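You operate a simulated robot arm through the tools that you are given. There is no shell and no other tool. Be economical: measure what you need, move in short steps, check, and stop when the job is done.

You are at the controls of a simulated two-armed robot. One attempt, no reset.

## Task
Fetch the green scoop from the far rail table on the wall side and set it on the lower shelf of the pan cart. Then push the crumb drawer under the carriage shut. Then fetch the pot and set it on top of the blue plug. The order counts.
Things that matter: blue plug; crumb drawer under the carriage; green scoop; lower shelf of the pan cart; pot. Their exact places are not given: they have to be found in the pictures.

Only the result counts: the job must be done as asked and must still hold three seconds after the hand-in. Knocking over, shifting, dropping, spilling or breaking anything else fails it.

## Robot
Two 7-joint arms with two-finger parallel grippers on one trunk, on a base that drives. Base frame: it is fixed to the floor where the robot stands at the start and does not move with it; the origin is under the middle of the robot, x ahead of it, y to its left, z up. Units: m, rad, N and s.
The left shoulder is at the start at [0.07, 0.177, 1.146], the right one opposite. With the tool pointing down near the work surface each hand reaches from about 0.1 to 0.7 m from the robot's upright axis, wherever it stands, measured 20 degrees to its own side. Places, roughly: blue plug (7x7x14 cm) [1.9, -2.8, 0.7]; crumb drawer under the carriage [-0.1, -2.8, 0.6]; lower shelf of the pan cart [0.6, 0.1, 0.4]; pot [2.25, -2.5, 0.75]. Payload 3.43 kg a hand.
The TCP of each hand is the grasp point between the finger pads, 0.03 m short of the fingertips. In the tool frame z runs along the fingers and y along their closing line. Largest opening 0.094 m; finger width 0.028, thickness 0.01; the body of the gripper, 0.05 by 0.096 m, starts 0.055 m behind the TCP.
Orientation is that of the tool frame in the base frame, as a unit quaternion [w, x, y, z]. With the fingers straight down and closing along the base's y, the tool's x points along the base's -x, its y along +y and its z along -z.

## Interface
- The arms move only by the tool play_rows. It takes "left_targets", "right_targets" or both (then of equal length, played together; a hand with none holds still); each is a list that holds one entry, the list of rows, each a list of 7 numbers: the shift along the tool's x, y, z in m, then the turn, a rotation vector about the tool's x, y, z in rad, then the gripper command, from -1 (shut) to 1 (fully open), values between in proportion. In form: [[[tx, ty, tz, rx, ry, rz, fingers], ...]]. A call has 1 to 20 rows; each row shifts and turns the commanded pose from where the row before left it, along the tool's axes as they then stand. A row lasts 0.2 s, in which the tool goes at most 0.05 m and 0.15 rad; a call with a longer step from one row to the next is refused whole, and so is a gripper value outside its range. Where a pose cannot be reached the arm comes as near as it can. A force on the tool above 40 N (or 10 N above the force at the start of the call, whichever is more), or a blocked arm, ends the call early, and 0.2 s more pass. The fingers move at their own pace (about 0.153 m/s each) and stop on an object; they squeeze with about 31 N. The grip force told is the motor's: it shows also when the fingers shut on nothing. Time passes only in rows, and 0.2 s behind the last, so rows that do not move let the fingers close. It gives the time, the measured TCP pose, the force on the tool (base axes), the opening and the grip force at its end, in the units of the frame above (readings bear some noise), with the torque about the TCP (base axes, N m) and any sound that the robot's microphone picked up.
- Cameras (640 x 400 px; columns grow to the right, rows downward): "scene" is now at [0.114, -0.0109, 1.4269]; the picture's right is [-0.13, -0.99, -0.00], its down [-0.87, 0.11, -0.48] and it looks along [0.47, -0.06, -0.88] (base axes); focal length 266 px, centre (320, 200). "left" rides on the left gripper at [0.076, -0.014, -0.102] in its tool frame; the picture's right is [0.18, 0.98, 0.00], its down [-0.75, 0.14, -0.64] and it looks along [-0.63, 0.12, 0.77] (tool axes); focal length 243 px, centre (320, 200). "right" rides on the right gripper at [0.076, 0.014, -0.103] in its tool frame; the picture's right is [-0.18, 0.98, 0.00], its down [-0.75, -0.14, -0.64] and it looks along [-0.63, -0.12, 0.77] (tool axes); focal length 243 px, centre (320, 200).
- camera(camera): a new picture of that camera. It takes no simulated time.
- slide_trunk(by): slides the trunk up (or, below 0, down) by that many m; the arms and the scene camera ride with it, the base frame stays. It gives what a move gives, with no picture.
- steer(legs): drives the robot by 1 to 6 legs, each [ahead, turn to the left] in m and rad, along the robot's own axes; the way and the turn of a leg run together, so that a leg with both is an arc; at most 1.5 m and 3.142 rad a leg. The arms and the cameras ride along, it lands a little off, and it stops where it bumps. It gives what a move gives.
- aim_head(pan, tilt): turns the head with the scene camera to pan (to the left, within 1.501 rad either way) and tilt (down, from -0.506 to 1.204), counted from straight ahead of the robot. It gives what a move gives.
- point_at(camera, pixels): for up to 12 pixels [column, row] of the newest picture of that camera ("zoom" is the newest enlarged one), the place [x, y, z] in the base frame of the surface seen there, good to about 0.002 m. It takes no simulated time.
- enlarge(camera, box): a new picture of the part [left, top, right, bottom] of that camera's present view, enlarged. It takes no simulated time.
- job_done(): hands the job in; it is judged then, once.

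Go step by step. Measure first, check grasps and placings, and put right what went wrong. The budget is 110 turns and 100 pictures, counting those below and the enlarged ones. Unless the task says otherwise, let go and move clear before handing in.

The tools are called after ">>>" as name(argument=value, ...) on one line, values as JSON. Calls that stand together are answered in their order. play_rows: Moves the arms, as the interface text tells. Its arguments: {"type":"object","properties":{"left_targets":{"type":"array"},"right_targets":{"type":"array"}},"required":[]} The other tools are called the same way: slide_trunk (by) slides the trunk up or down; steer (legs) drives the base; aim_head (pan, tilt) turns the head that bears the scene camera; camera (camera) takes a picture; point_at (camera, pixels) gives the place of the surface under pixels of a picture; enlarge (camera, box) takes an enlarged picture of a part of a camera's view; job_done () hands the job in.

At the start:

```text
time_s: 0.0
left_eef_pos: [0.5165, 0.0577, 1.0015]
left_orientation: [0.001, 0.002, 1.0, 0.0]
left_ft_force: [0.2, -0.2, 0.5]
left_ft_torque: [-0.03, -0.02, -0.04]
left_opening: 0.0939
left_grip_force: 0.1
right_eef_pos: [0.3928, -0.2817, 0.9989]
right_orientation: [0.001, 0.001, 1.0, -0.001]
right_ft_force: [-0.6, 0.1, 0.6]
right_ft_torque: [-0.02, -0.01, 0.0]
right_opening: 0.0937
right_grip_force: 0.1
trunk travel left (down, up): [-0.726, 0.114]
robot x, y, heading: [0.0019, 0.0012, -0.003]
head pan, tilt: [-0.131, 1.075]
```

scene: 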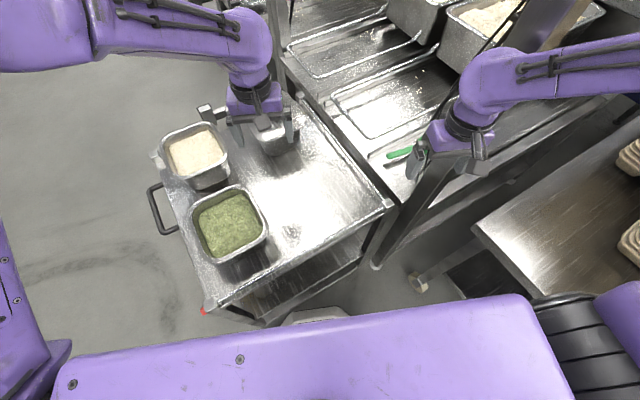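
right: 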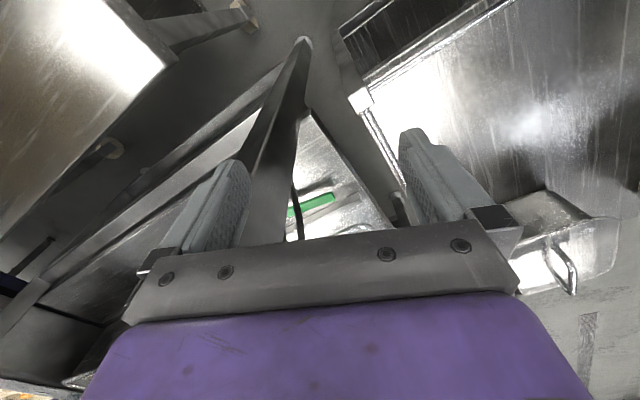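
left: 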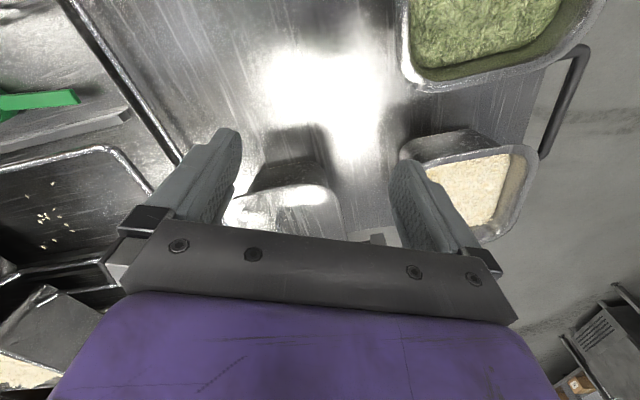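

The scene picture shows the pan cart in front (pans at (195,152), (228,222)) and something green near (400,153) on a table to the right-front. I look around with the head level.

>>> aim_head(pan=0.0, tilt=0.5)

>>> camera(camera="scene")

>>> aim_head(pan=-1.2, tilt=0.4)

>>> camera(camera="scene")

```text
time_s: 1.0
left_eef_pos: [0.5162, 0.0582, 1.0019]
left_orientation: [0.0, 0.002, 1.0, 0.0]
left_ft_force: [0.8, 0.1, 0.1]
left_ft_torque: [-0.01, 0.0, -0.02]
left_opening: 0.0939
left_grip_force: 0.0
right_eef_pos: [0.392, -0.2809, 0.9987]
right_orientation: [0.001, 0.001, 1.0, -0.001]
right_ft_force: [-0.4, 0.3, 0.2]
right_ft_torque: [0.01, 0.01, 0.0]
right_opening: 0.0937
right_grip_force: 0.1
trunk travel left (down, up): [-0.726, 0.114]
robot x, y, heading: [0.0032, -0.0019, 0.003]
head pan, tilt: [0.0, 0.499]
```

```text
96 pictures are left
```

scene: 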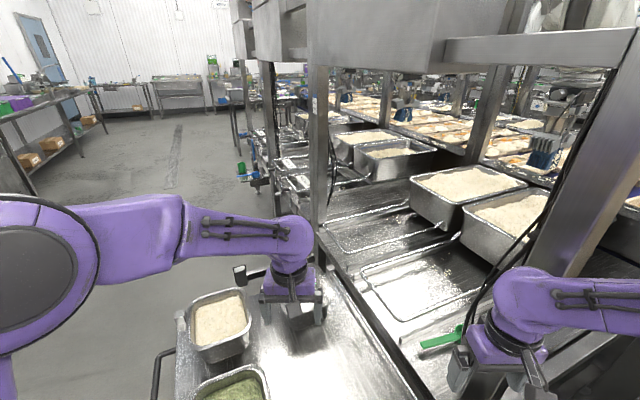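

```text
time_s: 2.4
left_eef_pos: [0.516, 0.0562, 1.0026]
left_orientation: [0.0, 0.001, 1.0, 0.0]
left_ft_force: [-0.5, 0.4, 0.4]
left_ft_torque: [-0.02, 0.0, 0.01]
left_opening: 0.0939
left_grip_force: 0.0
right_eef_pos: [0.3921, -0.2819, 0.9986]
right_orientation: [0.001, 0.0, 1.0, -0.001]
right_ft_force: [0.4, -0.1, -0.9]
right_ft_torque: [-0.04, 0.0, 0.02]
right_opening: 0.0938
right_grip_force: 0.0
trunk travel left (down, up): [-0.726, 0.114]
robot x, y, heading: [-0.0029, -0.0014, 0.002]
head pan, tilt: [-1.201, 0.4]
```

```text
95 pictures are left
```

scene: 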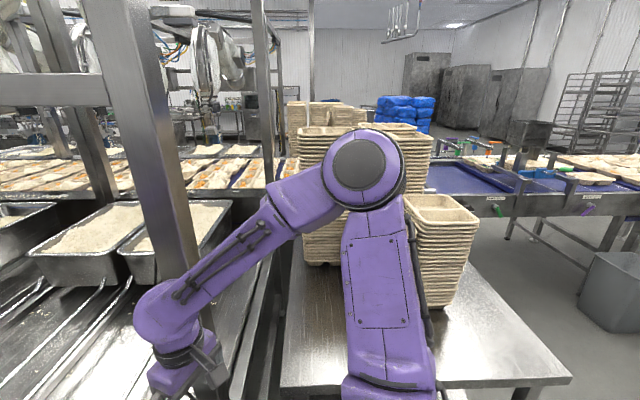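

The pan 0 picture shows a green thing at (440,340) on a steel rail table ahead-right. I look to the other sides and measure.

>>> aim_head(pan=-0.55, tilt=0.35)

>>> camera(camera="scene")

>>> point_at(camera="scene", pixels=[[320, 150], [320, 300], [200, 150], [480, 300], [100, 200], [100, 300], [500, 150], [320, 60]])

>>> aim_head(pan=1.2, tilt=0.4)

>>> camera(camera="scene")

>>> aim_head(pan=-0.2, tilt=0.8)

>>> camera(camera="scene")

```text
time_s: 3.4
left_eef_pos: [0.5165, 0.0564, 1.0019]
left_orientation: [0.0, 0.002, 1.0, -0.001]
left_ft_force: [-0.7, -0.2, 0.2]
left_ft_torque: [0.0, 0.01, 0.01]
left_opening: 0.0941
left_grip_force: 0.1
right_eef_pos: [0.3903, -0.2809, 0.998]
right_orientation: [0.001, 0.001, 1.0, 0.0]
right_ft_force: [-0.4, -0.4, 0.5]
right_ft_torque: [-0.01, -0.03, 0.0]
right_opening: 0.0941
right_grip_force: 0.1
trunk travel left (down, up): [-0.726, 0.114]
robot x, y, heading: [0.0023, -0.0021, -0.002]
head pan, tilt: [-0.55, 0.351]
```

```text
94 pictures are left
```

scene: 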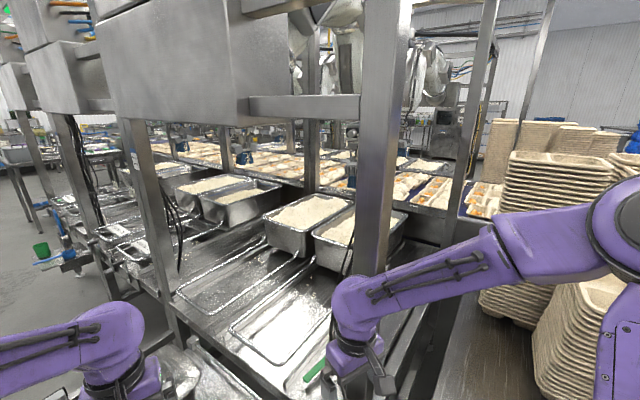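

```text
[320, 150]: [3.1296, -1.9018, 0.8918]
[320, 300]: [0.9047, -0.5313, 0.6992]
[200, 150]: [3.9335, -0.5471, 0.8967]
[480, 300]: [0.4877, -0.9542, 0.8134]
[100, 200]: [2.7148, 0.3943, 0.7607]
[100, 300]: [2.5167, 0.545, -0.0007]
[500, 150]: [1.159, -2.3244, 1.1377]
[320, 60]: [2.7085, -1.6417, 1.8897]
```

```text
time_s: 5.2
left_eef_pos: [0.5155, 0.0563, 1.0018]
left_orientation: [0.001, 0.002, 1.0, -0.001]
left_ft_force: [1.1, -0.4, 0.3]
left_ft_torque: [0.01, 0.0, 0.0]
left_opening: 0.094
left_grip_force: 0.1
right_eef_pos: [0.3927, -0.2808, 0.9993]
right_orientation: [0.001, 0.001, 1.0, -0.001]
right_ft_force: [0.0, 0.7, 0.8]
right_ft_torque: [-0.01, -0.01, 0.0]
right_opening: 0.0938
right_grip_force: 0.0
trunk travel left (down, up): [-0.726, 0.114]
robot x, y, heading: [0.0022, -0.0026, -0.002]
head pan, tilt: [1.201, 0.4]
```

```text
93 pictures are left
```

scene: 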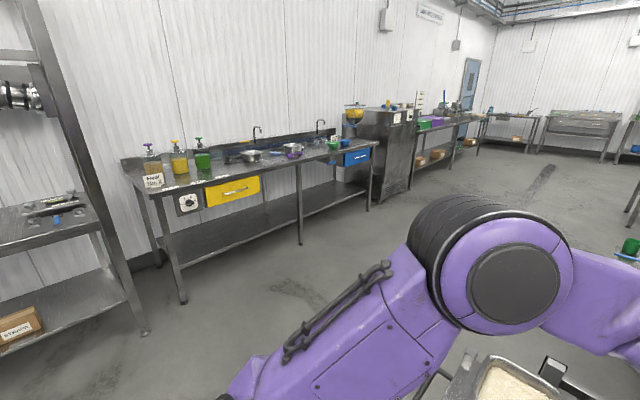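

```text
time_s: 6.7
left_eef_pos: [0.5165, 0.0568, 1.0024]
left_orientation: [0.001, 0.001, 1.0, 0.0]
left_ft_force: [0.4, -0.1, 0.5]
left_ft_torque: [0.0, 0.01, 0.04]
left_opening: 0.0942
left_grip_force: 0.0
right_eef_pos: [0.3917, -0.2809, 0.9975]
right_orientation: [0.0, 0.0, 1.0, -0.001]
right_ft_force: [0.5, -0.5, -0.1]
right_ft_torque: [0.07, -0.01, 0.01]
right_opening: 0.0938
right_grip_force: 0.0
trunk travel left (down, up): [-0.726, 0.114]
robot x, y, heading: [0.0024, 0.0008, -0.001]
head pan, tilt: [-0.201, 0.799]
```

```text
92 pictures are left
```

scene: 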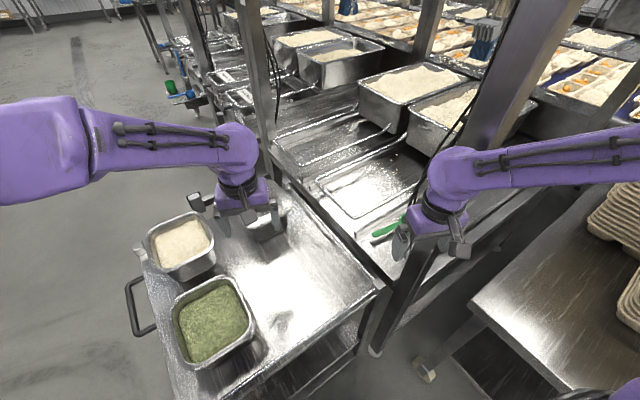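

A green-handled thing lies at (390,230) on the near rail table, and another green thing shows at (170,88) at a farther table. I enlarge both.

>>> enlarge(camera="scene", box=[130, 40, 290, 140])

>>> point_at(camera="zoom", pixels=[[160, 190], [200, 230], [300, 250], [480, 100], [600, 300]])

>>> point_at(camera="scene", pixels=[[380, 237], [390, 230], [398, 245], [365, 200], [290, 300], [150, 260], [375, 290], [395, 245], [300, 140], [275, 180]])

>>> aim_head(pan=0.15, tilt=0.2)

>>> enlarge(camera="scene", box=[260, 120, 500, 270])

```text
4.00 times, centred on (210, 90) of scene
```

zoom: 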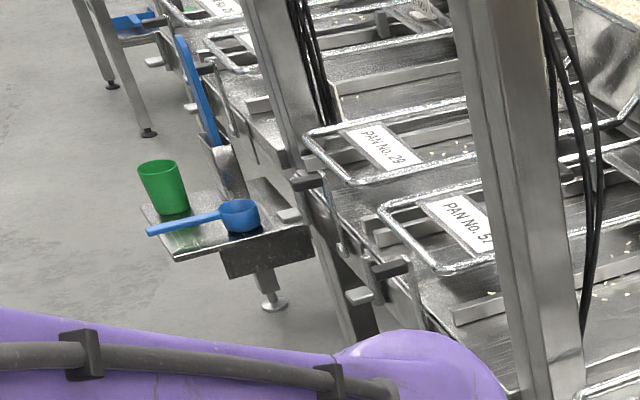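

```text
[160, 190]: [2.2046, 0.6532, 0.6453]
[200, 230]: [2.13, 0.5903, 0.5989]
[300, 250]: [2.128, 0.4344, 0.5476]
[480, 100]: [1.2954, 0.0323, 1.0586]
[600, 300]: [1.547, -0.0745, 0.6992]
```

```text
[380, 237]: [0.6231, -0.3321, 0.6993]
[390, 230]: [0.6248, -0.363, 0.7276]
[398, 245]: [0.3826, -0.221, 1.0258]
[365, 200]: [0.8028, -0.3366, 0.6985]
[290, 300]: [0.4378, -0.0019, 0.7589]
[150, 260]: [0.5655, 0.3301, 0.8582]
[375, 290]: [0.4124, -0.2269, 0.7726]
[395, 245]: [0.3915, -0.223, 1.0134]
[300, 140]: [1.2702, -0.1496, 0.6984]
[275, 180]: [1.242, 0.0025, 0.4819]
```

```text
time_s: 7.7
left_eef_pos: [0.5157, 0.0578, 1.0014]
left_orientation: [0.0, 0.002, 1.0, 0.0]
left_ft_force: [0.2, 1.1, 0.0]
left_ft_torque: [0.0, 0.01, 0.02]
left_opening: 0.0939
left_grip_force: 0.0
right_eef_pos: [0.3913, -0.2815, 0.9971]
right_orientation: [0.001, 0.001, 1.0, -0.001]
right_ft_force: [-0.3, -0.1, 0.1]
right_ft_torque: [-0.02, 0.01, 0.02]
right_opening: 0.094
right_grip_force: 0.1
trunk travel left (down, up): [-0.726, 0.114]
robot x, y, heading: [-0.0039, 0.0018, 0.004]
head pan, tilt: [0.15, 0.201]
```

```text
2.67 times, centred on (380, 195) of scene
```

zoom: 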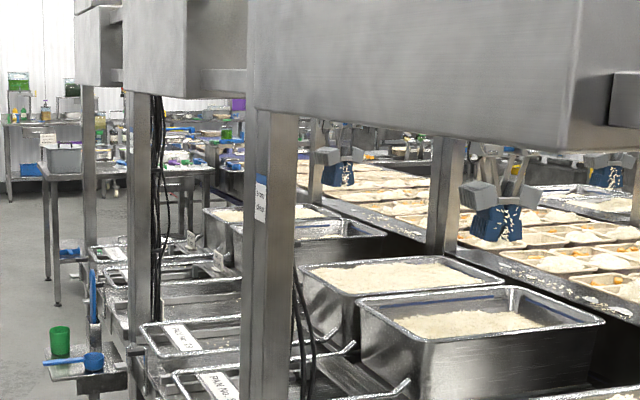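

I see no certain scoop yet: a green cup with a blue scoop on the far bracket, and a green handle on the near one. I now inspect the right side where plug, pot and drawer lie.

>>> aim_head(pan=-1.45, tilt=0.3)

>>> enlarge(camera="scene", box=[280, 100, 640, 325])

>>> point_at(camera="zoom", pixels=[[60, 150], [200, 150], [300, 150], [400, 150], [500, 150], [600, 150], [300, 80], [500, 80], [400, 300]])

>>> aim_head(pan=-0.9, tilt=0.15)

>>> camera(camera="scene")

```text
time_s: 9.4
left_eef_pos: [0.5162, 0.0554, 1.0034]
left_orientation: [0.0, 0.002, 1.0, 0.0]
left_ft_force: [-0.1, 0.6, 0.3]
left_ft_torque: [0.0, -0.02, 0.0]
left_opening: 0.0941
left_grip_force: 0.1
right_eef_pos: [0.3921, -0.2815, 0.9979]
right_orientation: [0.001, 0.001, 1.0, -0.001]
right_ft_force: [-0.8, 0.3, 0.3]
right_ft_torque: [0.01, 0.03, -0.02]
right_opening: 0.094
right_grip_force: 0.1
trunk travel left (down, up): [-0.726, 0.114]
robot x, y, heading: [0.0042, -0.0003, 0.001]
head pan, tilt: [-1.45, 0.3]
```

```text
1.78 times, centred on (460, 212) of scene
```

zoom: 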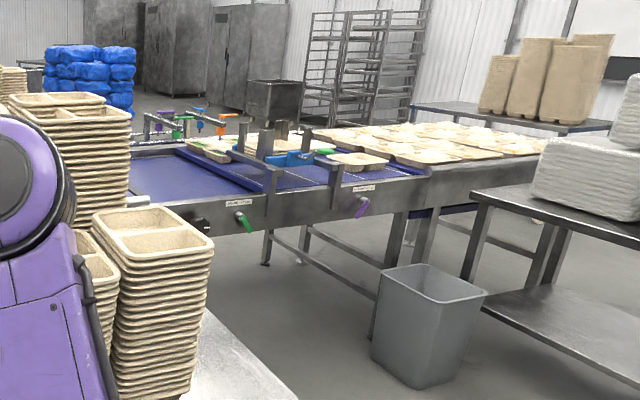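

```text
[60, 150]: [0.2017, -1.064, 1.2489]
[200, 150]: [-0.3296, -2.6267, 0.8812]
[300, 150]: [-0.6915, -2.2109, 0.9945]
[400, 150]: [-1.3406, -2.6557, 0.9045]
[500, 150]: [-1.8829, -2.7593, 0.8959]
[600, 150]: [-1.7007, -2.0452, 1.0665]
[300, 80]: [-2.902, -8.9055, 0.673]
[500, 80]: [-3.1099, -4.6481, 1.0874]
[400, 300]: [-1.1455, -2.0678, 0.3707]
```

```text
time_s: 10.3
left_eef_pos: [0.5163, 0.0573, 1.0024]
left_orientation: [0.0, 0.002, 1.0, 0.0]
left_ft_force: [-0.4, -0.9, -0.5]
left_ft_torque: [-0.03, 0.02, -0.03]
left_opening: 0.0942
left_grip_force: 0.2
right_eef_pos: [0.3925, -0.2807, 0.9969]
right_orientation: [0.001, 0.0, 1.0, -0.001]
right_ft_force: [-0.6, -0.3, -0.3]
right_ft_torque: [0.07, 0.03, -0.05]
right_opening: 0.094
right_grip_force: 0.1
trunk travel left (down, up): [-0.726, 0.114]
robot x, y, heading: [-0.0038, 0.0017, 0.002]
head pan, tilt: [-0.901, 0.15]
```

```text
88 pictures are left
```

scene: 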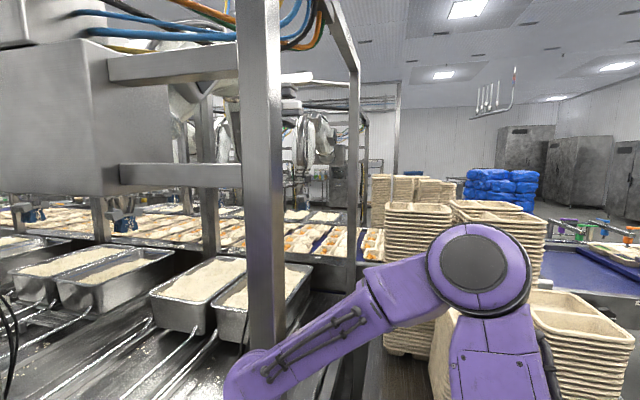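

The conveyor runs along x; rail tables line it at the near side, with a bracket with cup at about [2.2, 0.65, 0.65]. I drive along the aisle beside the cart to look at the far rail tables.

>>> steer(legs=[[0, 1.2], [0.9, 0], [0, -1.2], [0.7, 0]])

>>> aim_head(pan=-0.5, tilt=0.45)

>>> camera(camera="scene")

>>> aim_head(pan=0.5, tilt=0.3)

>>> camera(camera="scene")

```text
time_s: 14.4
left_eef_pos: [0.1461, 0.5207, 1.0017]
left_orientation: [-0.001, -0.558, 0.83, 0.0]
left_ft_force: [1.0, 0.9, 0.4]
left_ft_torque: [-0.02, 0.0, 0.0]
left_opening: 0.0942
left_grip_force: 0.0
right_eef_pos: [0.414, 0.2777, 0.9975]
right_orientation: [0.003, -0.559, 0.829, -0.001]
right_ft_force: [0.6, 0.9, 0.4]
right_ft_torque: [-0.02, 0.02, -0.04]
right_opening: 0.0941
right_grip_force: 0.0
trunk travel left (down, up): [-0.726, 0.114]
robot x, y, heading: [0.0078, 0.0185, 1.191]
head pan, tilt: [-0.901, 0.15]
stopped in leg 2: the robot was blocked; the commanded pose is now the measured one
```

```text
time_s: 15.3
left_eef_pos: [0.1461, 0.5181, 1.0023]
left_orientation: [0.0, -0.558, 0.83, 0.0]
left_ft_force: [-0.5, -0.1, 0.7]
left_ft_torque: [-0.05, -0.02, -0.02]
left_opening: 0.0941
left_grip_force: 0.0
right_eef_pos: [0.4146, 0.2763, 0.9982]
right_orientation: [0.003, -0.559, 0.829, -0.001]
right_ft_force: [-0.5, -0.4, 0.0]
right_ft_torque: [-0.01, 0.0, 0.01]
right_opening: 0.0939
right_grip_force: 0.1
trunk travel left (down, up): [-0.726, 0.114]
robot x, y, heading: [0.0071, 0.0206, 1.184]
head pan, tilt: [-0.499, 0.45]
```

```text
87 pictures are left
```

scene: 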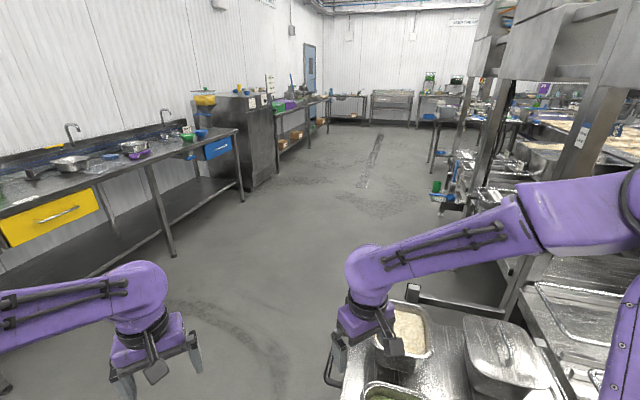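

```text
time_s: 16.5
left_eef_pos: [0.1446, 0.5191, 1.0023]
left_orientation: [0.0, -0.559, 0.829, 0.0]
left_ft_force: [-0.2, 0.2, 0.3]
left_ft_torque: [0.0, 0.01, -0.02]
left_opening: 0.0939
left_grip_force: 0.0
right_eef_pos: [0.4157, 0.2781, 0.9982]
right_orientation: [0.002, -0.559, 0.829, -0.001]
right_ft_force: [0.3, -0.1, 0.0]
right_ft_torque: [0.0, -0.01, -0.02]
right_opening: 0.0941
right_grip_force: 0.1
trunk travel left (down, up): [-0.726, 0.114]
robot x, y, heading: [0.0085, 0.0168, 1.189]
head pan, tilt: [0.499, 0.3]
```

```text
86 pictures are left
```

scene: 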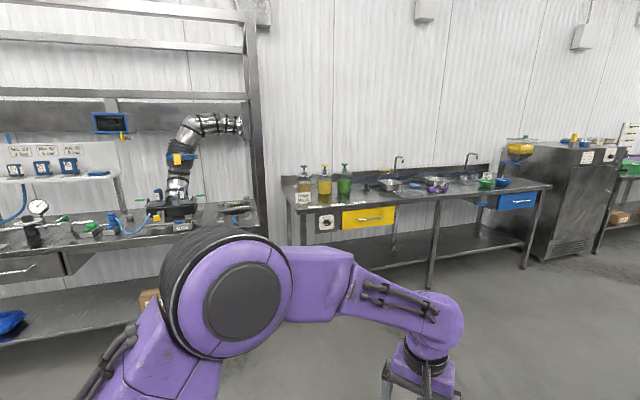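

The base is blocked by the cart when going ahead at this heading. I zoom at the far tables first, then turn further left and go round.

>>> aim_head(pan=-0.8, tilt=0.3)

>>> enlarge(camera="scene", box=[220, 80, 420, 205])

>>> steer(legs=[[0, 0.75], [0.6, 0], [0, -1.2]])

```text
time_s: 18.0
left_eef_pos: [0.1453, 0.5188, 1.0029]
left_orientation: [0.0, -0.558, 0.83, 0.0]
left_ft_force: [0.0, -0.8, 0.1]
left_ft_torque: [-0.01, 0.0, 0.03]
left_opening: 0.0938
left_grip_force: 0.0
right_eef_pos: [0.4154, 0.2774, 0.9982]
right_orientation: [0.003, -0.559, 0.829, -0.001]
right_ft_force: [-0.1, -0.4, 0.2]
right_ft_torque: [0.01, -0.02, -0.01]
right_opening: 0.094
right_grip_force: 0.0
trunk travel left (down, up): [-0.726, 0.114]
robot x, y, heading: [0.0073, 0.0196, 1.186]
head pan, tilt: [-0.799, 0.3]
```

```text
3.20 times, centred on (320, 142) of scene
```

zoom: 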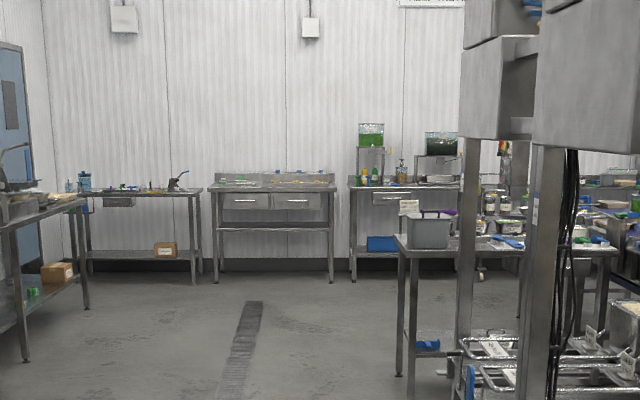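

```text
time_s: 20.3
left_eef_pos: [-0.1976, 0.4698, 1.0035]
left_orientation: [0.001, 0.806, -0.592, 0.0]
left_ft_force: [0.2, 0.2, 0.0]
left_ft_torque: [-0.03, -0.01, -0.02]
left_opening: 0.094
left_grip_force: 0.0
right_eef_pos: [0.1627, 0.4537, 0.9992]
right_orientation: [-0.003, 0.806, -0.591, 0.0]
right_ft_force: [-0.5, 0.6, -0.2]
right_ft_torque: [-0.01, -0.05, -0.01]
right_opening: 0.0938
right_grip_force: 0.1
trunk travel left (down, up): [-0.726, 0.114]
robot x, y, heading: [0.0056, -0.0068, 1.769]
head pan, tilt: [-0.799, 0.3]
stopped in leg 1: the robot was blocked; the commanded pose is now the measured one
```

The turn stopped at heading 1.77; something blocks. I look down around the base.

>>> aim_head(pan=-1.4, tilt=1.1)

>>> camera(camera="scene")

>>> aim_head(pan=1.2, tilt=0.9)

>>> camera(camera="scene")

```text
time_s: 21.4
left_eef_pos: [-0.1976, 0.4683, 1.0026]
left_orientation: [0.0, 0.807, -0.591, -0.001]
left_ft_force: [-0.5, 0.2, 0.1]
left_ft_torque: [-0.01, 0.02, 0.01]
left_opening: 0.0941
left_grip_force: 0.0
right_eef_pos: [0.1627, 0.4545, 0.998]
right_orientation: [-0.003, 0.807, -0.591, 0.0]
right_ft_force: [0.2, -0.7, -0.6]
right_ft_torque: [-0.02, -0.01, 0.01]
right_opening: 0.0943
right_grip_force: 0.1
trunk travel left (down, up): [-0.726, 0.114]
robot x, y, heading: [0.0072, -0.0056, 1.771]
head pan, tilt: [-1.4, 1.1]
```

```text
84 pictures are left
```

scene: 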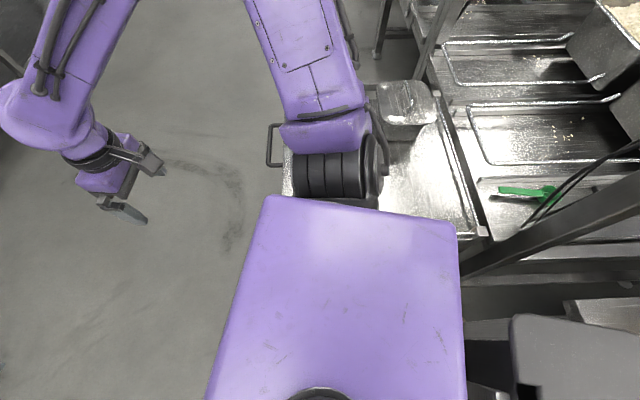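

```text
time_s: 23.7
left_eef_pos: [-0.1977, 0.4703, 1.0027]
left_orientation: [-0.001, 0.806, -0.592, -0.001]
left_ft_force: [-0.6, 0.0, -0.1]
left_ft_torque: [-0.02, -0.02, 0.02]
left_opening: 0.0941
left_grip_force: 0.1
right_eef_pos: [0.1634, 0.4547, 0.9989]
right_orientation: [-0.004, 0.807, -0.591, 0.0]
right_ft_force: [0.9, 0.6, 1.0]
right_ft_torque: [-0.01, 0.01, -0.02]
right_opening: 0.094
right_grip_force: 0.1
trunk travel left (down, up): [-0.726, 0.114]
robot x, y, heading: [0.0072, -0.0125, 1.766]
head pan, tilt: [1.201, 0.901]
```

```text
83 pictures are left
```

scene: 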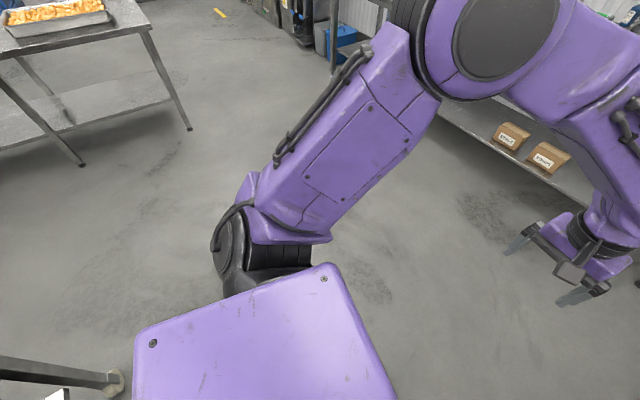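

The right elbow seems low over the cart pans. I turn back a bit and check whether anything on the cart shifted, and enlarge the green thing.

>>> steer(legs=[[0, -0.6]])

>>> aim_head(pan=-1.2, tilt=0.9)

>>> camera(camera="scene")

>>> enlarge(camera="scene", box=[320, 100, 560, 250])

```text
time_s: 25.8
left_eef_pos: [0.1052, 0.5032, 1.0028]
left_orientation: [0.0, -0.596, 0.803, 0.001]
left_ft_force: [1.0, 0.5, -0.9]
left_ft_torque: [-0.01, -0.02, 0.03]
left_opening: 0.0939
left_grip_force: 0.1
right_eef_pos: [0.3947, 0.2874, 0.999]
right_orientation: [0.004, -0.597, 0.802, -0.003]
right_ft_force: [0.6, -0.7, -0.2]
right_ft_torque: [-0.01, 0.05, 0.0]
right_opening: 0.0942
right_grip_force: 0.1
trunk travel left (down, up): [-0.726, 0.114]
robot x, y, heading: [0.01, -0.0097, 1.179]
head pan, tilt: [1.201, 0.901]
```

```text
time_s: 28.0
left_eef_pos: [0.1052, 0.5035, 1.0027]
left_orientation: [0.0, -0.597, 0.803, 0.0]
left_ft_force: [-0.5, -0.1, 1.1]
left_ft_torque: [0.02, -0.03, -0.02]
left_opening: 0.094
left_grip_force: 0.0
right_eef_pos: [0.3962, 0.2874, 0.9984]
right_orientation: [0.003, -0.596, 0.803, -0.002]
right_ft_force: [0.1, 0.1, -0.2]
right_ft_torque: [0.0, 0.01, 0.03]
right_opening: 0.0941
right_grip_force: 0.0
trunk travel left (down, up): [-0.726, 0.114]
robot x, y, heading: [0.0098, -0.0061, 1.176]
head pan, tilt: [-1.201, 0.901]
```

```text
82 pictures are left
```

scene: 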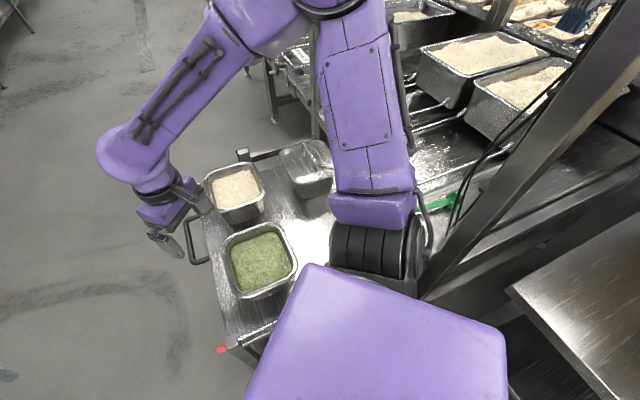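

```text
2.67 times, centred on (440, 175) of scene
```

zoom: 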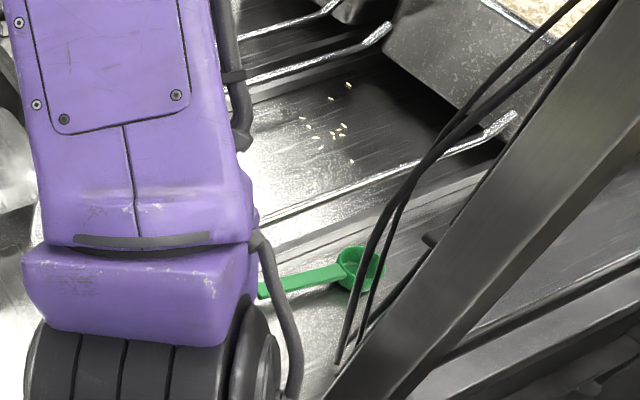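

That is a green scoop (zoom (360,270)) on the rail table nearest me. I check the pans have not shifted (expected green about (0.40,0.175), white about (0.62,0.27)).

>>> camera(camera="scene")

>>> point_at(camera="scene", pixels=[[259, 263], [235, 186], [450, 202], [240, 340], [305, 160], [520, 292], [195, 255], [400, 270], [380, 180]])

```text
80 pictures are left
```

scene: 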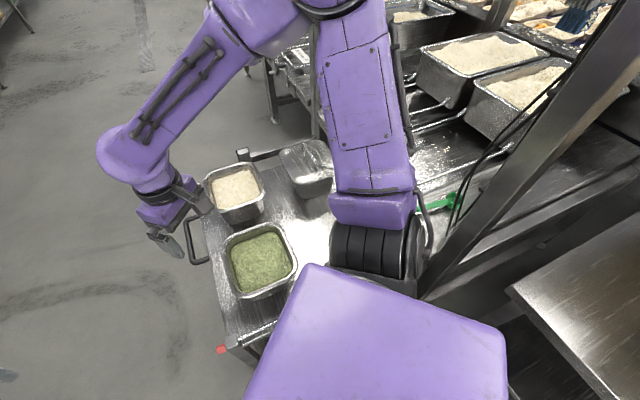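

```text
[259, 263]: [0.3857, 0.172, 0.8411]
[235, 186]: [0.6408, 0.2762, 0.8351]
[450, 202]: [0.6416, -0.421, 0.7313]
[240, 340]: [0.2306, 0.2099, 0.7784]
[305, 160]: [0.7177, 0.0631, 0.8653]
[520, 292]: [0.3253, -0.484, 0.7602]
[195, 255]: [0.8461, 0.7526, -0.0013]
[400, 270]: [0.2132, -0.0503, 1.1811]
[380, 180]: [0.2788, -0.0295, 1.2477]
```

Nothing has shifted (pans at their places). The cart's near edge is at x≈0.2, so I return to heading 0 and back off.

>>> steer(legs=[[0, -1.18], [-0.45, 0]])

>>> aim_head(pan=-1.45, tilt=0.8)

>>> camera(camera="scene")

>>> aim_head(pan=0, tilt=0.8)

>>> camera(camera="scene")

```text
time_s: 33.6
left_eef_pos: [0.0647, 0.104, 1.0018]
left_orientation: [0.0, -0.057, 0.998, 0.001]
left_ft_force: [-0.1, 0.2, -0.3]
left_ft_torque: [0.0, -0.01, 0.01]
left_opening: 0.0938
left_grip_force: 0.1
right_eef_pos: [-0.0172, -0.2473, 0.9985]
right_orientation: [0.003, -0.057, 0.998, -0.004]
right_ft_force: [0.1, 0.0, -0.2]
right_ft_torque: [0.0, 0.02, -0.01]
right_opening: 0.0941
right_grip_force: 0.1
trunk travel left (down, up): [-0.726, 0.114]
robot x, y, heading: [-0.4452, -0.0033, 0.01]
head pan, tilt: [-1.201, 0.901]
```

```text
time_s: 34.4
left_eef_pos: [0.0642, 0.1046, 1.0035]
left_orientation: [0.001, -0.058, 0.998, 0.0]
left_ft_force: [-0.3, 0.2, 0.0]
left_ft_torque: [-0.03, -0.01, 0.04]
left_opening: 0.0937
left_grip_force: 0.0
right_eef_pos: [-0.019, -0.2482, 0.9987]
right_orientation: [0.002, -0.058, 0.998, -0.004]
right_ft_force: [0.2, -0.1, 0.8]
right_ft_torque: [0.01, -0.01, 0.0]
right_opening: 0.0941
right_grip_force: 0.1
trunk travel left (down, up): [-0.726, 0.114]
robot x, y, heading: [-0.4404, -0.011, 0.008]
head pan, tilt: [-1.45, 0.799]
```

```text
79 pictures are left
```

scene: 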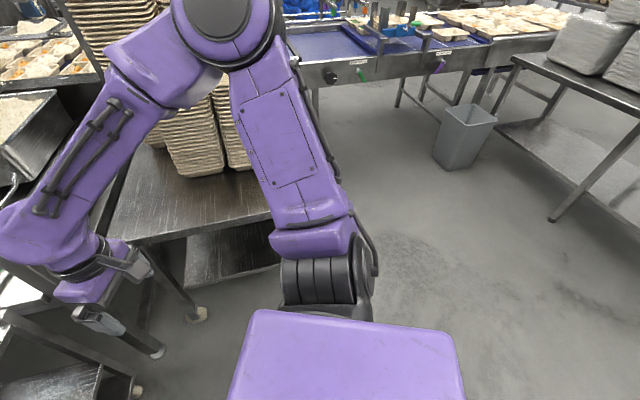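

```text
time_s: 36.0
left_eef_pos: [0.0646, 0.1044, 1.0033]
left_orientation: [0.001, -0.058, 0.998, 0.0]
left_ft_force: [-0.3, 0.1, 0.4]
left_ft_torque: [0.01, -0.02, 0.02]
left_opening: 0.0938
left_grip_force: 0.0
right_eef_pos: [-0.0184, -0.2476, 0.9985]
right_orientation: [0.002, -0.057, 0.998, -0.003]
right_ft_force: [-0.7, -0.2, 0.1]
right_ft_torque: [0.0, 0.01, 0.01]
right_opening: 0.094
right_grip_force: 0.1
trunk travel left (down, up): [-0.726, 0.114]
robot x, y, heading: [-0.4461, -0.006, 0.009]
head pan, tilt: [0.0, 0.799]
```

```text
78 pictures are left
```

scene: 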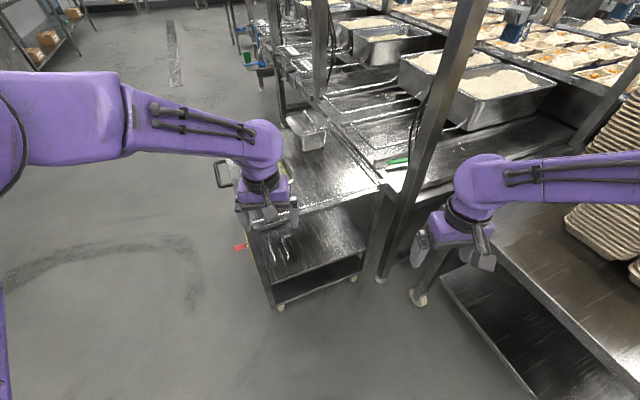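

Clear floor now. I drive up the left aisle past the cart to view the far rail tables.

>>> steer(legs=[[0, 1.0], [1.25, 0], [0, -1.0], [0.9, 0]])

>>> aim_head(pan=-0.8, tilt=0.5)

>>> camera(camera="scene")

>>> aim_head(pan=-0.1, tilt=0.35)

>>> camera(camera="scene")

```text
time_s: 51.7
left_eef_pos: [1.5789, 1.2292, 1.002]
left_orientation: [0.002, -0.078, 0.997, 0.001]
left_ft_force: [-0.2, 0.1, 0.0]
left_ft_torque: [0.02, -0.02, -0.04]
left_opening: 0.0942
left_grip_force: 0.1
right_eef_pos: [1.5102, 0.8751, 0.9987]
right_orientation: [0.002, -0.077, 0.997, -0.003]
right_ft_force: [0.5, -0.2, -1.1]
right_ft_torque: [0.02, -0.04, 0.04]
right_opening: 0.0938
right_grip_force: 0.0
trunk travel left (down, up): [-0.726, 0.114]
robot x, y, heading: [1.0782, 1.0937, 0.046]
head pan, tilt: [0.0, 0.799]
```

```text
time_s: 52.8
left_eef_pos: [1.579, 1.2292, 1.0026]
left_orientation: [0.001, -0.077, 0.997, 0.0]
left_ft_force: [-0.3, 0.7, -0.8]
left_ft_torque: [-0.02, 0.0, 0.0]
left_opening: 0.094
left_grip_force: 0.0
right_eef_pos: [1.5101, 0.8754, 0.9974]
right_orientation: [0.002, -0.078, 0.997, -0.004]
right_ft_force: [-0.7, 0.1, 0.8]
right_ft_torque: [-0.01, -0.01, 0.0]
right_opening: 0.094
right_grip_force: 0.1
trunk travel left (down, up): [-0.726, 0.114]
robot x, y, heading: [1.0793, 1.0988, 0.047]
head pan, tilt: [-0.799, 0.499]
```

```text
77 pictures are left
```

scene: 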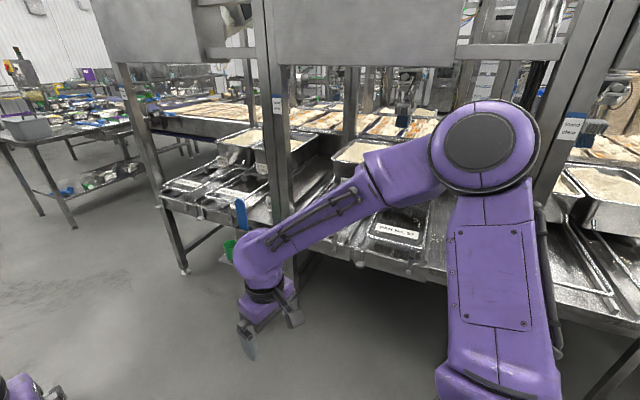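

```text
time_s: 53.9
left_eef_pos: [1.5782, 1.2292, 1.0024]
left_orientation: [0.001, -0.078, 0.997, 0.0]
left_ft_force: [0.7, 0.6, 0.1]
left_ft_torque: [0.01, 0.02, -0.02]
left_opening: 0.0939
left_grip_force: 0.0
right_eef_pos: [1.5094, 0.8748, 0.9992]
right_orientation: [0.002, -0.077, 0.997, -0.003]
right_ft_force: [0.1, -0.9, -0.3]
right_ft_torque: [-0.02, -0.02, -0.01]
right_opening: 0.094
right_grip_force: 0.1
trunk travel left (down, up): [-0.726, 0.114]
robot x, y, heading: [1.0785, 1.0973, 0.049]
head pan, tilt: [-0.099, 0.351]
```

```text
76 pictures are left
```

scene: 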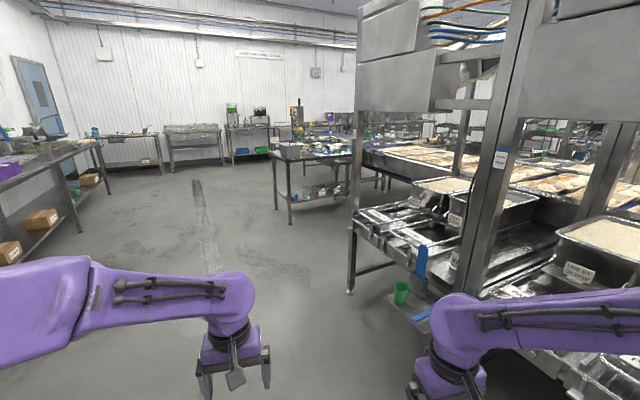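

Several rail bays line this side up to about x=3. I drive on and look into them square-on.

>>> steer(legs=[[0.9, 0]])

>>> slide_trunk(by=0.11)

>>> aim_head(pan=-0.75, tilt=0.55)

>>> camera(camera="scene")

>>> aim_head(pan=-1.5, tilt=0.55)

>>> camera(camera="scene")

```text
time_s: 58.7
left_eef_pos: [2.4971, 1.2692, 1.0015]
left_orientation: [0.0, -0.075, 0.997, -0.001]
left_ft_force: [0.2, 0.3, 0.4]
left_ft_torque: [-0.02, 0.01, 0.01]
left_opening: 0.0938
left_grip_force: 0.0
right_eef_pos: [2.4271, 0.9141, 0.9994]
right_orientation: [0.003, -0.074, 0.997, -0.003]
right_ft_force: [-0.5, 0.8, 0.2]
right_ft_torque: [-0.02, -0.02, -0.02]
right_opening: 0.0939
right_grip_force: 0.0
trunk travel left (down, up): [-0.726, 0.114]
robot x, y, heading: [1.9943, 1.1389, 0.04]
head pan, tilt: [-0.099, 0.351]
```

```text
time_s: 60.1
left_eef_pos: [2.4988, 1.2688, 1.1125]
left_orientation: [0.001, -0.074, 0.997, 0.001]
left_ft_force: [0.6, -0.6, 0.3]
left_ft_torque: [-0.02, 0.0, -0.02]
left_opening: 0.094
left_grip_force: 0.0
right_eef_pos: [2.4285, 0.9129, 1.1083]
right_orientation: [0.002, -0.074, 0.997, -0.003]
right_ft_force: [0.5, 0.5, 0.2]
right_ft_torque: [0.0, 0.01, -0.02]
right_opening: 0.0939
right_grip_force: 0.1
trunk travel left (down, up): [-0.836, 0.004]
robot x, y, heading: [1.996, 1.138, 0.04]
head pan, tilt: [-0.099, 0.351]
```

```text
time_s: 61.2
left_eef_pos: [2.4969, 1.2691, 1.1133]
left_orientation: [0.001, -0.074, 0.997, 0.001]
left_ft_force: [-0.5, -0.7, -0.2]
left_ft_torque: [-0.02, 0.01, -0.01]
left_opening: 0.0939
left_grip_force: 0.1
right_eef_pos: [2.428, 0.9143, 1.1083]
right_orientation: [0.002, -0.074, 0.997, -0.003]
right_ft_force: [0.6, 0.6, 0.2]
right_ft_torque: [-0.02, -0.01, 0.01]
right_opening: 0.094
right_grip_force: 0.1
trunk travel left (down, up): [-0.836, 0.004]
robot x, y, heading: [1.9988, 1.1397, 0.04]
head pan, tilt: [-0.75, 0.55]
```

```text
75 pictures are left
```

scene: 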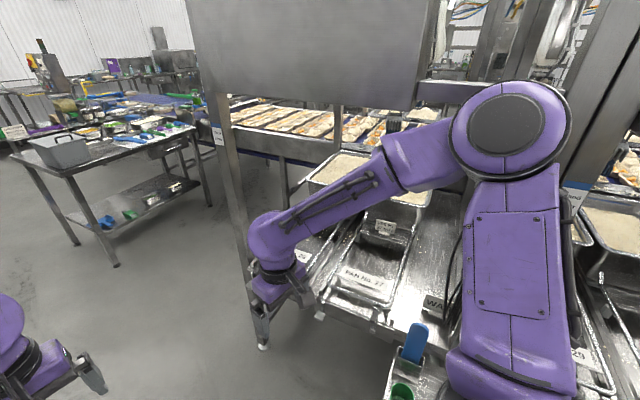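

```text
time_s: 62.3
left_eef_pos: [2.4977, 1.2685, 1.1129]
left_orientation: [0.001, -0.074, 0.997, 0.0]
left_ft_force: [-0.5, 0.6, -0.6]
left_ft_torque: [0.01, 0.01, -0.01]
left_opening: 0.0939
left_grip_force: 0.0
right_eef_pos: [2.4276, 0.9138, 1.1086]
right_orientation: [0.001, -0.074, 0.997, -0.003]
right_ft_force: [-0.6, 1.0, -0.5]
right_ft_torque: [0.02, 0.03, 0.0]
right_opening: 0.094
right_grip_force: 0.1
trunk travel left (down, up): [-0.836, 0.004]
robot x, y, heading: [1.9968, 1.1369, 0.043]
head pan, tilt: [-1.499, 0.55]
```

```text
74 pictures are left
```

scene: 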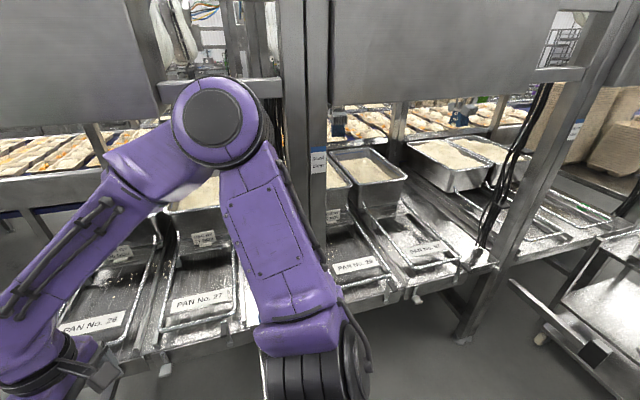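

No second scoop on the visible parts; the arm hides some. I turn towards this rail table for a full view.

>>> steer(legs=[[0, -1.3]])

>>> aim_head(pan=0.1, tilt=0.5)

>>> camera(camera="scene")

>>> aim_head(pan=-0.2, tilt=0.15)

>>> enlarge(camera="scene", box=[0, 120, 640, 400])

```text
time_s: 65.9
left_eef_pos: [2.2478, 0.684, 1.1133]
left_orientation: [0.0, 0.553, 0.833, 0.0]
left_ft_force: [1.0, 0.0, 0.1]
left_ft_torque: [-0.02, 0.0, 0.01]
left_opening: 0.094
left_grip_force: 0.1
right_eef_pos: [1.8862, 0.6646, 1.1084]
right_orientation: [0.0, 0.553, 0.833, -0.004]
right_ft_force: [-0.6, 0.1, 1.2]
right_ft_torque: [0.01, 0.01, 0.03]
right_opening: 0.0942
right_grip_force: 0.1
trunk travel left (down, up): [-0.836, 0.004]
robot x, y, heading: [1.9963, 1.1396, -1.279]
head pan, tilt: [-1.499, 0.55]
```

```text
time_s: 67.6
left_eef_pos: [2.246, 0.6844, 1.113]
left_orientation: [0.001, 0.552, 0.834, -0.001]
left_ft_force: [0.3, -0.5, -0.3]
left_ft_torque: [0.01, 0.0, 0.01]
left_opening: 0.0939
left_grip_force: 0.1
right_eef_pos: [1.8851, 0.6652, 1.1073]
right_orientation: [0.0, 0.553, 0.833, -0.004]
right_ft_force: [-0.4, 0.0, 0.5]
right_ft_torque: [-0.01, -0.03, 0.0]
right_opening: 0.094
right_grip_force: 0.1
trunk travel left (down, up): [-0.836, 0.004]
robot x, y, heading: [1.9954, 1.1413, -1.276]
head pan, tilt: [0.099, 0.499]
```

```text
73 pictures are left
```

scene: 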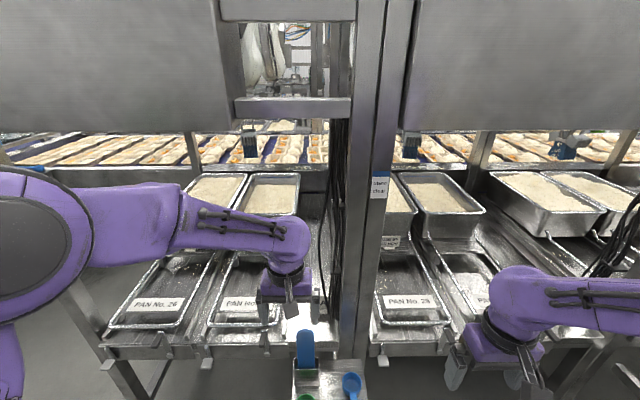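

```text
time_s: 68.4
left_eef_pos: [2.2465, 0.6856, 1.1123]
left_orientation: [0.001, 0.553, 0.833, -0.001]
left_ft_force: [-0.9, -0.5, 0.6]
left_ft_torque: [-0.01, 0.03, -0.01]
left_opening: 0.0941
left_grip_force: 0.1
right_eef_pos: [1.885, 0.6645, 1.109]
right_orientation: [-0.001, 0.553, 0.833, -0.003]
right_ft_force: [0.2, 0.5, 0.3]
right_ft_torque: [-0.02, 0.01, -0.01]
right_opening: 0.0941
right_grip_force: 0.0
trunk travel left (down, up): [-0.836, 0.004]
robot x, y, heading: [1.9939, 1.1379, -1.274]
head pan, tilt: [-0.201, 0.15]
```

```text
1.00 times, centred on (320, 260) of scene
```

zoom: 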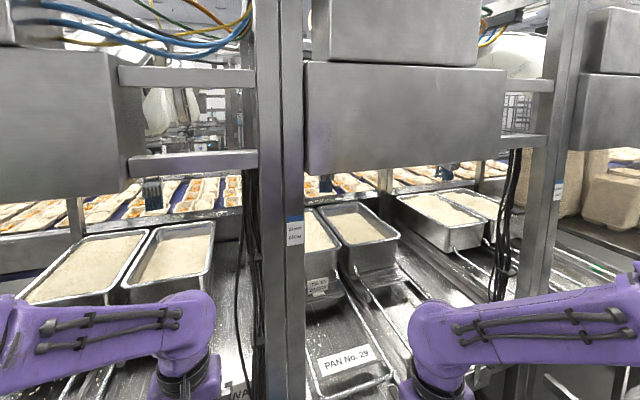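

Only the one scoop by the pan cart shows on the wall-side rail tables. I drive back round to the start side of the cart.

>>> steer(legs=[[0, 1.27], [-1.3, 0], [-1.25, 0], [0, -1.57], [1.2, 0], [0, 1.57]])

>>> aim_head(pan=-0.25, tilt=0.75)

>>> camera(camera="scene")

```text
time_s: 97.2
left_eef_pos: [0.0129, 0.059, 1.1122]
left_orientation: [0.001, -0.077, 0.997, 0.0]
left_ft_force: [0.2, 0.6, 1.0]
left_ft_torque: [0.0, 0.01, -0.02]
left_opening: 0.0939
left_grip_force: 0.1
right_eef_pos: [-0.0535, -0.2966, 1.1083]
right_orientation: [0.001, -0.077, 0.997, -0.003]
right_ft_force: [0.0, -0.1, 0.1]
right_ft_torque: [-0.03, -0.01, 0.0]
right_opening: 0.0936
right_grip_force: 0.0
trunk travel left (down, up): [-0.836, 0.004]
robot x, y, heading: [-0.4867, -0.0772, 0.047]
head pan, tilt: [-0.201, 0.15]
```

```text
time_s: 98.2
left_eef_pos: [0.0136, 0.0595, 1.113]
left_orientation: [0.001, -0.078, 0.997, 0.0]
left_ft_force: [-0.5, -0.3, 0.0]
left_ft_torque: [0.02, 0.02, 0.0]
left_opening: 0.094
left_grip_force: 0.0
right_eef_pos: [-0.0537, -0.2956, 1.1086]
right_orientation: [0.002, -0.078, 0.997, -0.003]
right_ft_force: [-1.1, 0.2, -0.3]
right_ft_torque: [0.01, -0.04, 0.02]
right_opening: 0.0938
right_grip_force: 0.2
trunk travel left (down, up): [-0.836, 0.004]
robot x, y, heading: [-0.4832, -0.0726, 0.05]
head pan, tilt: [-0.25, 0.75]
```

```text
71 pictures are left
```

scene: 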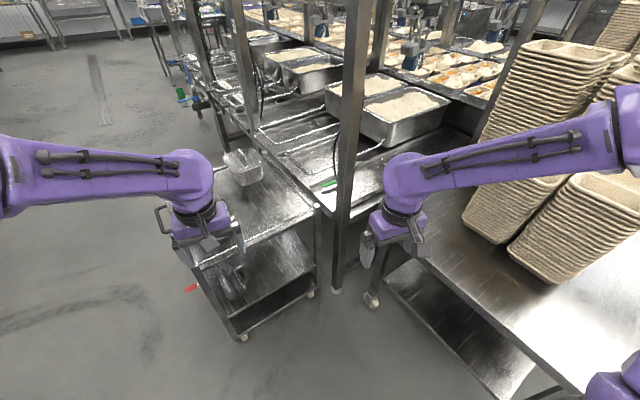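

Good overview: scoop handle at (328,184) behind the post (345,150); shelf at (275,275). I measure.

>>> enlarge(camera="scene", box=[160, 140, 480, 340])

>>> point_at(camera="zoom", pixels=[[336, 89], [310, 140], [372, 100], [340, 300], [150, 400], [305, 300], [250, 260], [200, 300], [160, 372], [300, 305], [440, 250], [180, 230]])

```text
2.00 times, centred on (320, 240) of scene
```

zoom: 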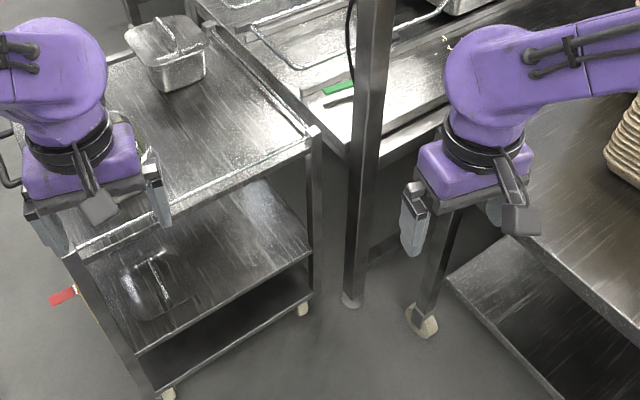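

```text
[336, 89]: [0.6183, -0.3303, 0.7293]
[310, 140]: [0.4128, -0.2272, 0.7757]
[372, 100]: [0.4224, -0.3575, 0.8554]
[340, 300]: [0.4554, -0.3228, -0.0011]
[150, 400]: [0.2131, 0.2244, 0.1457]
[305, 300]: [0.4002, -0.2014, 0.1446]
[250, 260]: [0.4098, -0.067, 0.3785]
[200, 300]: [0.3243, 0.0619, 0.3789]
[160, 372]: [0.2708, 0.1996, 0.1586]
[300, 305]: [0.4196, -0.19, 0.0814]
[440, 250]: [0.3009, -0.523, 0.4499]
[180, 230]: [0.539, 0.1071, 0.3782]
```

The cart's near edge runs from (0.41,-0.23) to (0.21,0.22); its lower shelf is at z=0.378; the post is at (0.43,-0.36). The left arm, from a heading of about -0.7, can pass left of the post. I retract both hands first, then drive there.

>>> play_rows(left_targets=[[[0.04, 0.02, 0, 0, 0, 0, 1], [0.04, 0.02, 0, 0, 0, 0, 1], [0.04, 0.02, 0, 0, 0, 0, 1], [0.04, 0.02, 0, 0, 0, 0, 1], [0.04, 0.02, 0, 0, 0, 0, 1]]], right_targets=[[[0.04, 0, 0, 0, 0, 0, 1], [0.04, 0, 0, 0, 0, 0, 1], [0.04, 0, 0, 0, 0, 0, 1], [0.03, 0, 0, 0, 0, 0, 1], [0.02, 0, 0, 0, 0, 0, 1]]])

>>> steer(legs=[[0, 1.11], [0.35, 0], [0, -1.89], [0.45, 0]])

>>> aim_head(pan=0.3, tilt=0.8)

>>> camera(camera="scene")

```text
time_s: 99.4
left_eef_pos: [-0.1871, 0.1249, 1.1134]
left_orientation: [0.001, -0.078, 0.997, -0.001]
left_ft_force: [0.3, -1.1, -1.0]
left_ft_torque: [0.02, -0.03, -0.02]
left_opening: 0.0939
left_grip_force: 0.0
left hand out of reach, approached as far as the arm can: row 5
right_eef_pos: [-0.1553, -0.317, 1.1137]
right_orientation: [0.002, -0.077, 0.997, -0.005]
right_ft_force: [0.4, -0.6, 0.2]
right_ft_torque: [-0.02, 0.0, 0.01]
right_opening: 0.0938
right_grip_force: 0.1
right hand out of reach, approached as far as the arm can: row 3, 4, 5
trunk travel left (down, up): [-0.836, 0.004]
robot x, y, heading: [-0.4865, -0.0777, 0.046]
head pan, tilt: [-0.25, 0.75]
```

```text
time_s: 111.3
left_eef_pos: [0.3449, -0.1098, 1.1145]
left_orientation: [0.001, 0.302, 0.953, 0.0]
left_ft_force: [0.1, -0.7, -0.1]
left_ft_torque: [0.0, -0.01, -0.02]
left_opening: 0.0939
left_grip_force: 0.1
right_eef_pos: [0.0588, -0.4478, 1.1141]
right_orientation: [0.001, 0.303, 0.953, -0.003]
right_ft_force: [0.3, 1.1, 0.4]
right_ft_torque: [-0.04, 0.0, 0.02]
right_opening: 0.0939
right_grip_force: 0.1
trunk travel left (down, up): [-0.836, 0.004]
robot x, y, heading: [-0.0062, -0.0444, -0.721]
head pan, tilt: [-0.25, 0.75]
```

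```text
time_s: 112.2
left_eef_pos: [0.3454, -0.1104, 1.1138]
left_orientation: [0.0, 0.303, 0.953, 0.0]
left_ft_force: [-0.8, 0.2, 0.1]
left_ft_torque: [-0.01, 0.01, 0.02]
left_opening: 0.0939
left_grip_force: 0.1
right_eef_pos: [0.0597, -0.4472, 1.1142]
right_orientation: [0.0, 0.302, 0.953, -0.004]
right_ft_force: [0.8, -0.6, 0.1]
right_ft_torque: [0.03, -0.01, 0.05]
right_opening: 0.0938
right_grip_force: 0.2
trunk travel left (down, up): [-0.836, 0.004]
robot x, y, heading: [-0.0073, -0.0409, -0.723]
head pan, tilt: [0.3, 0.799]
```

```text
69 pictures are left
```

scene: 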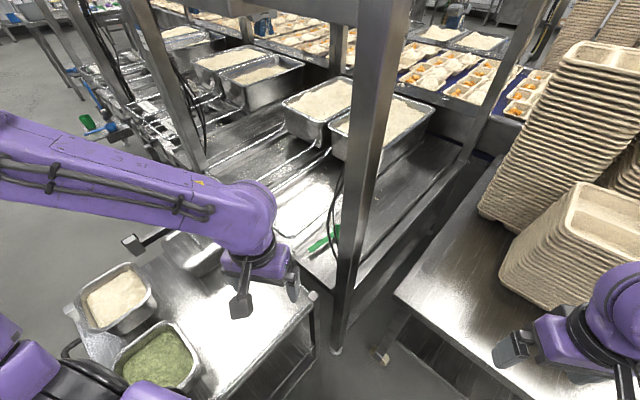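

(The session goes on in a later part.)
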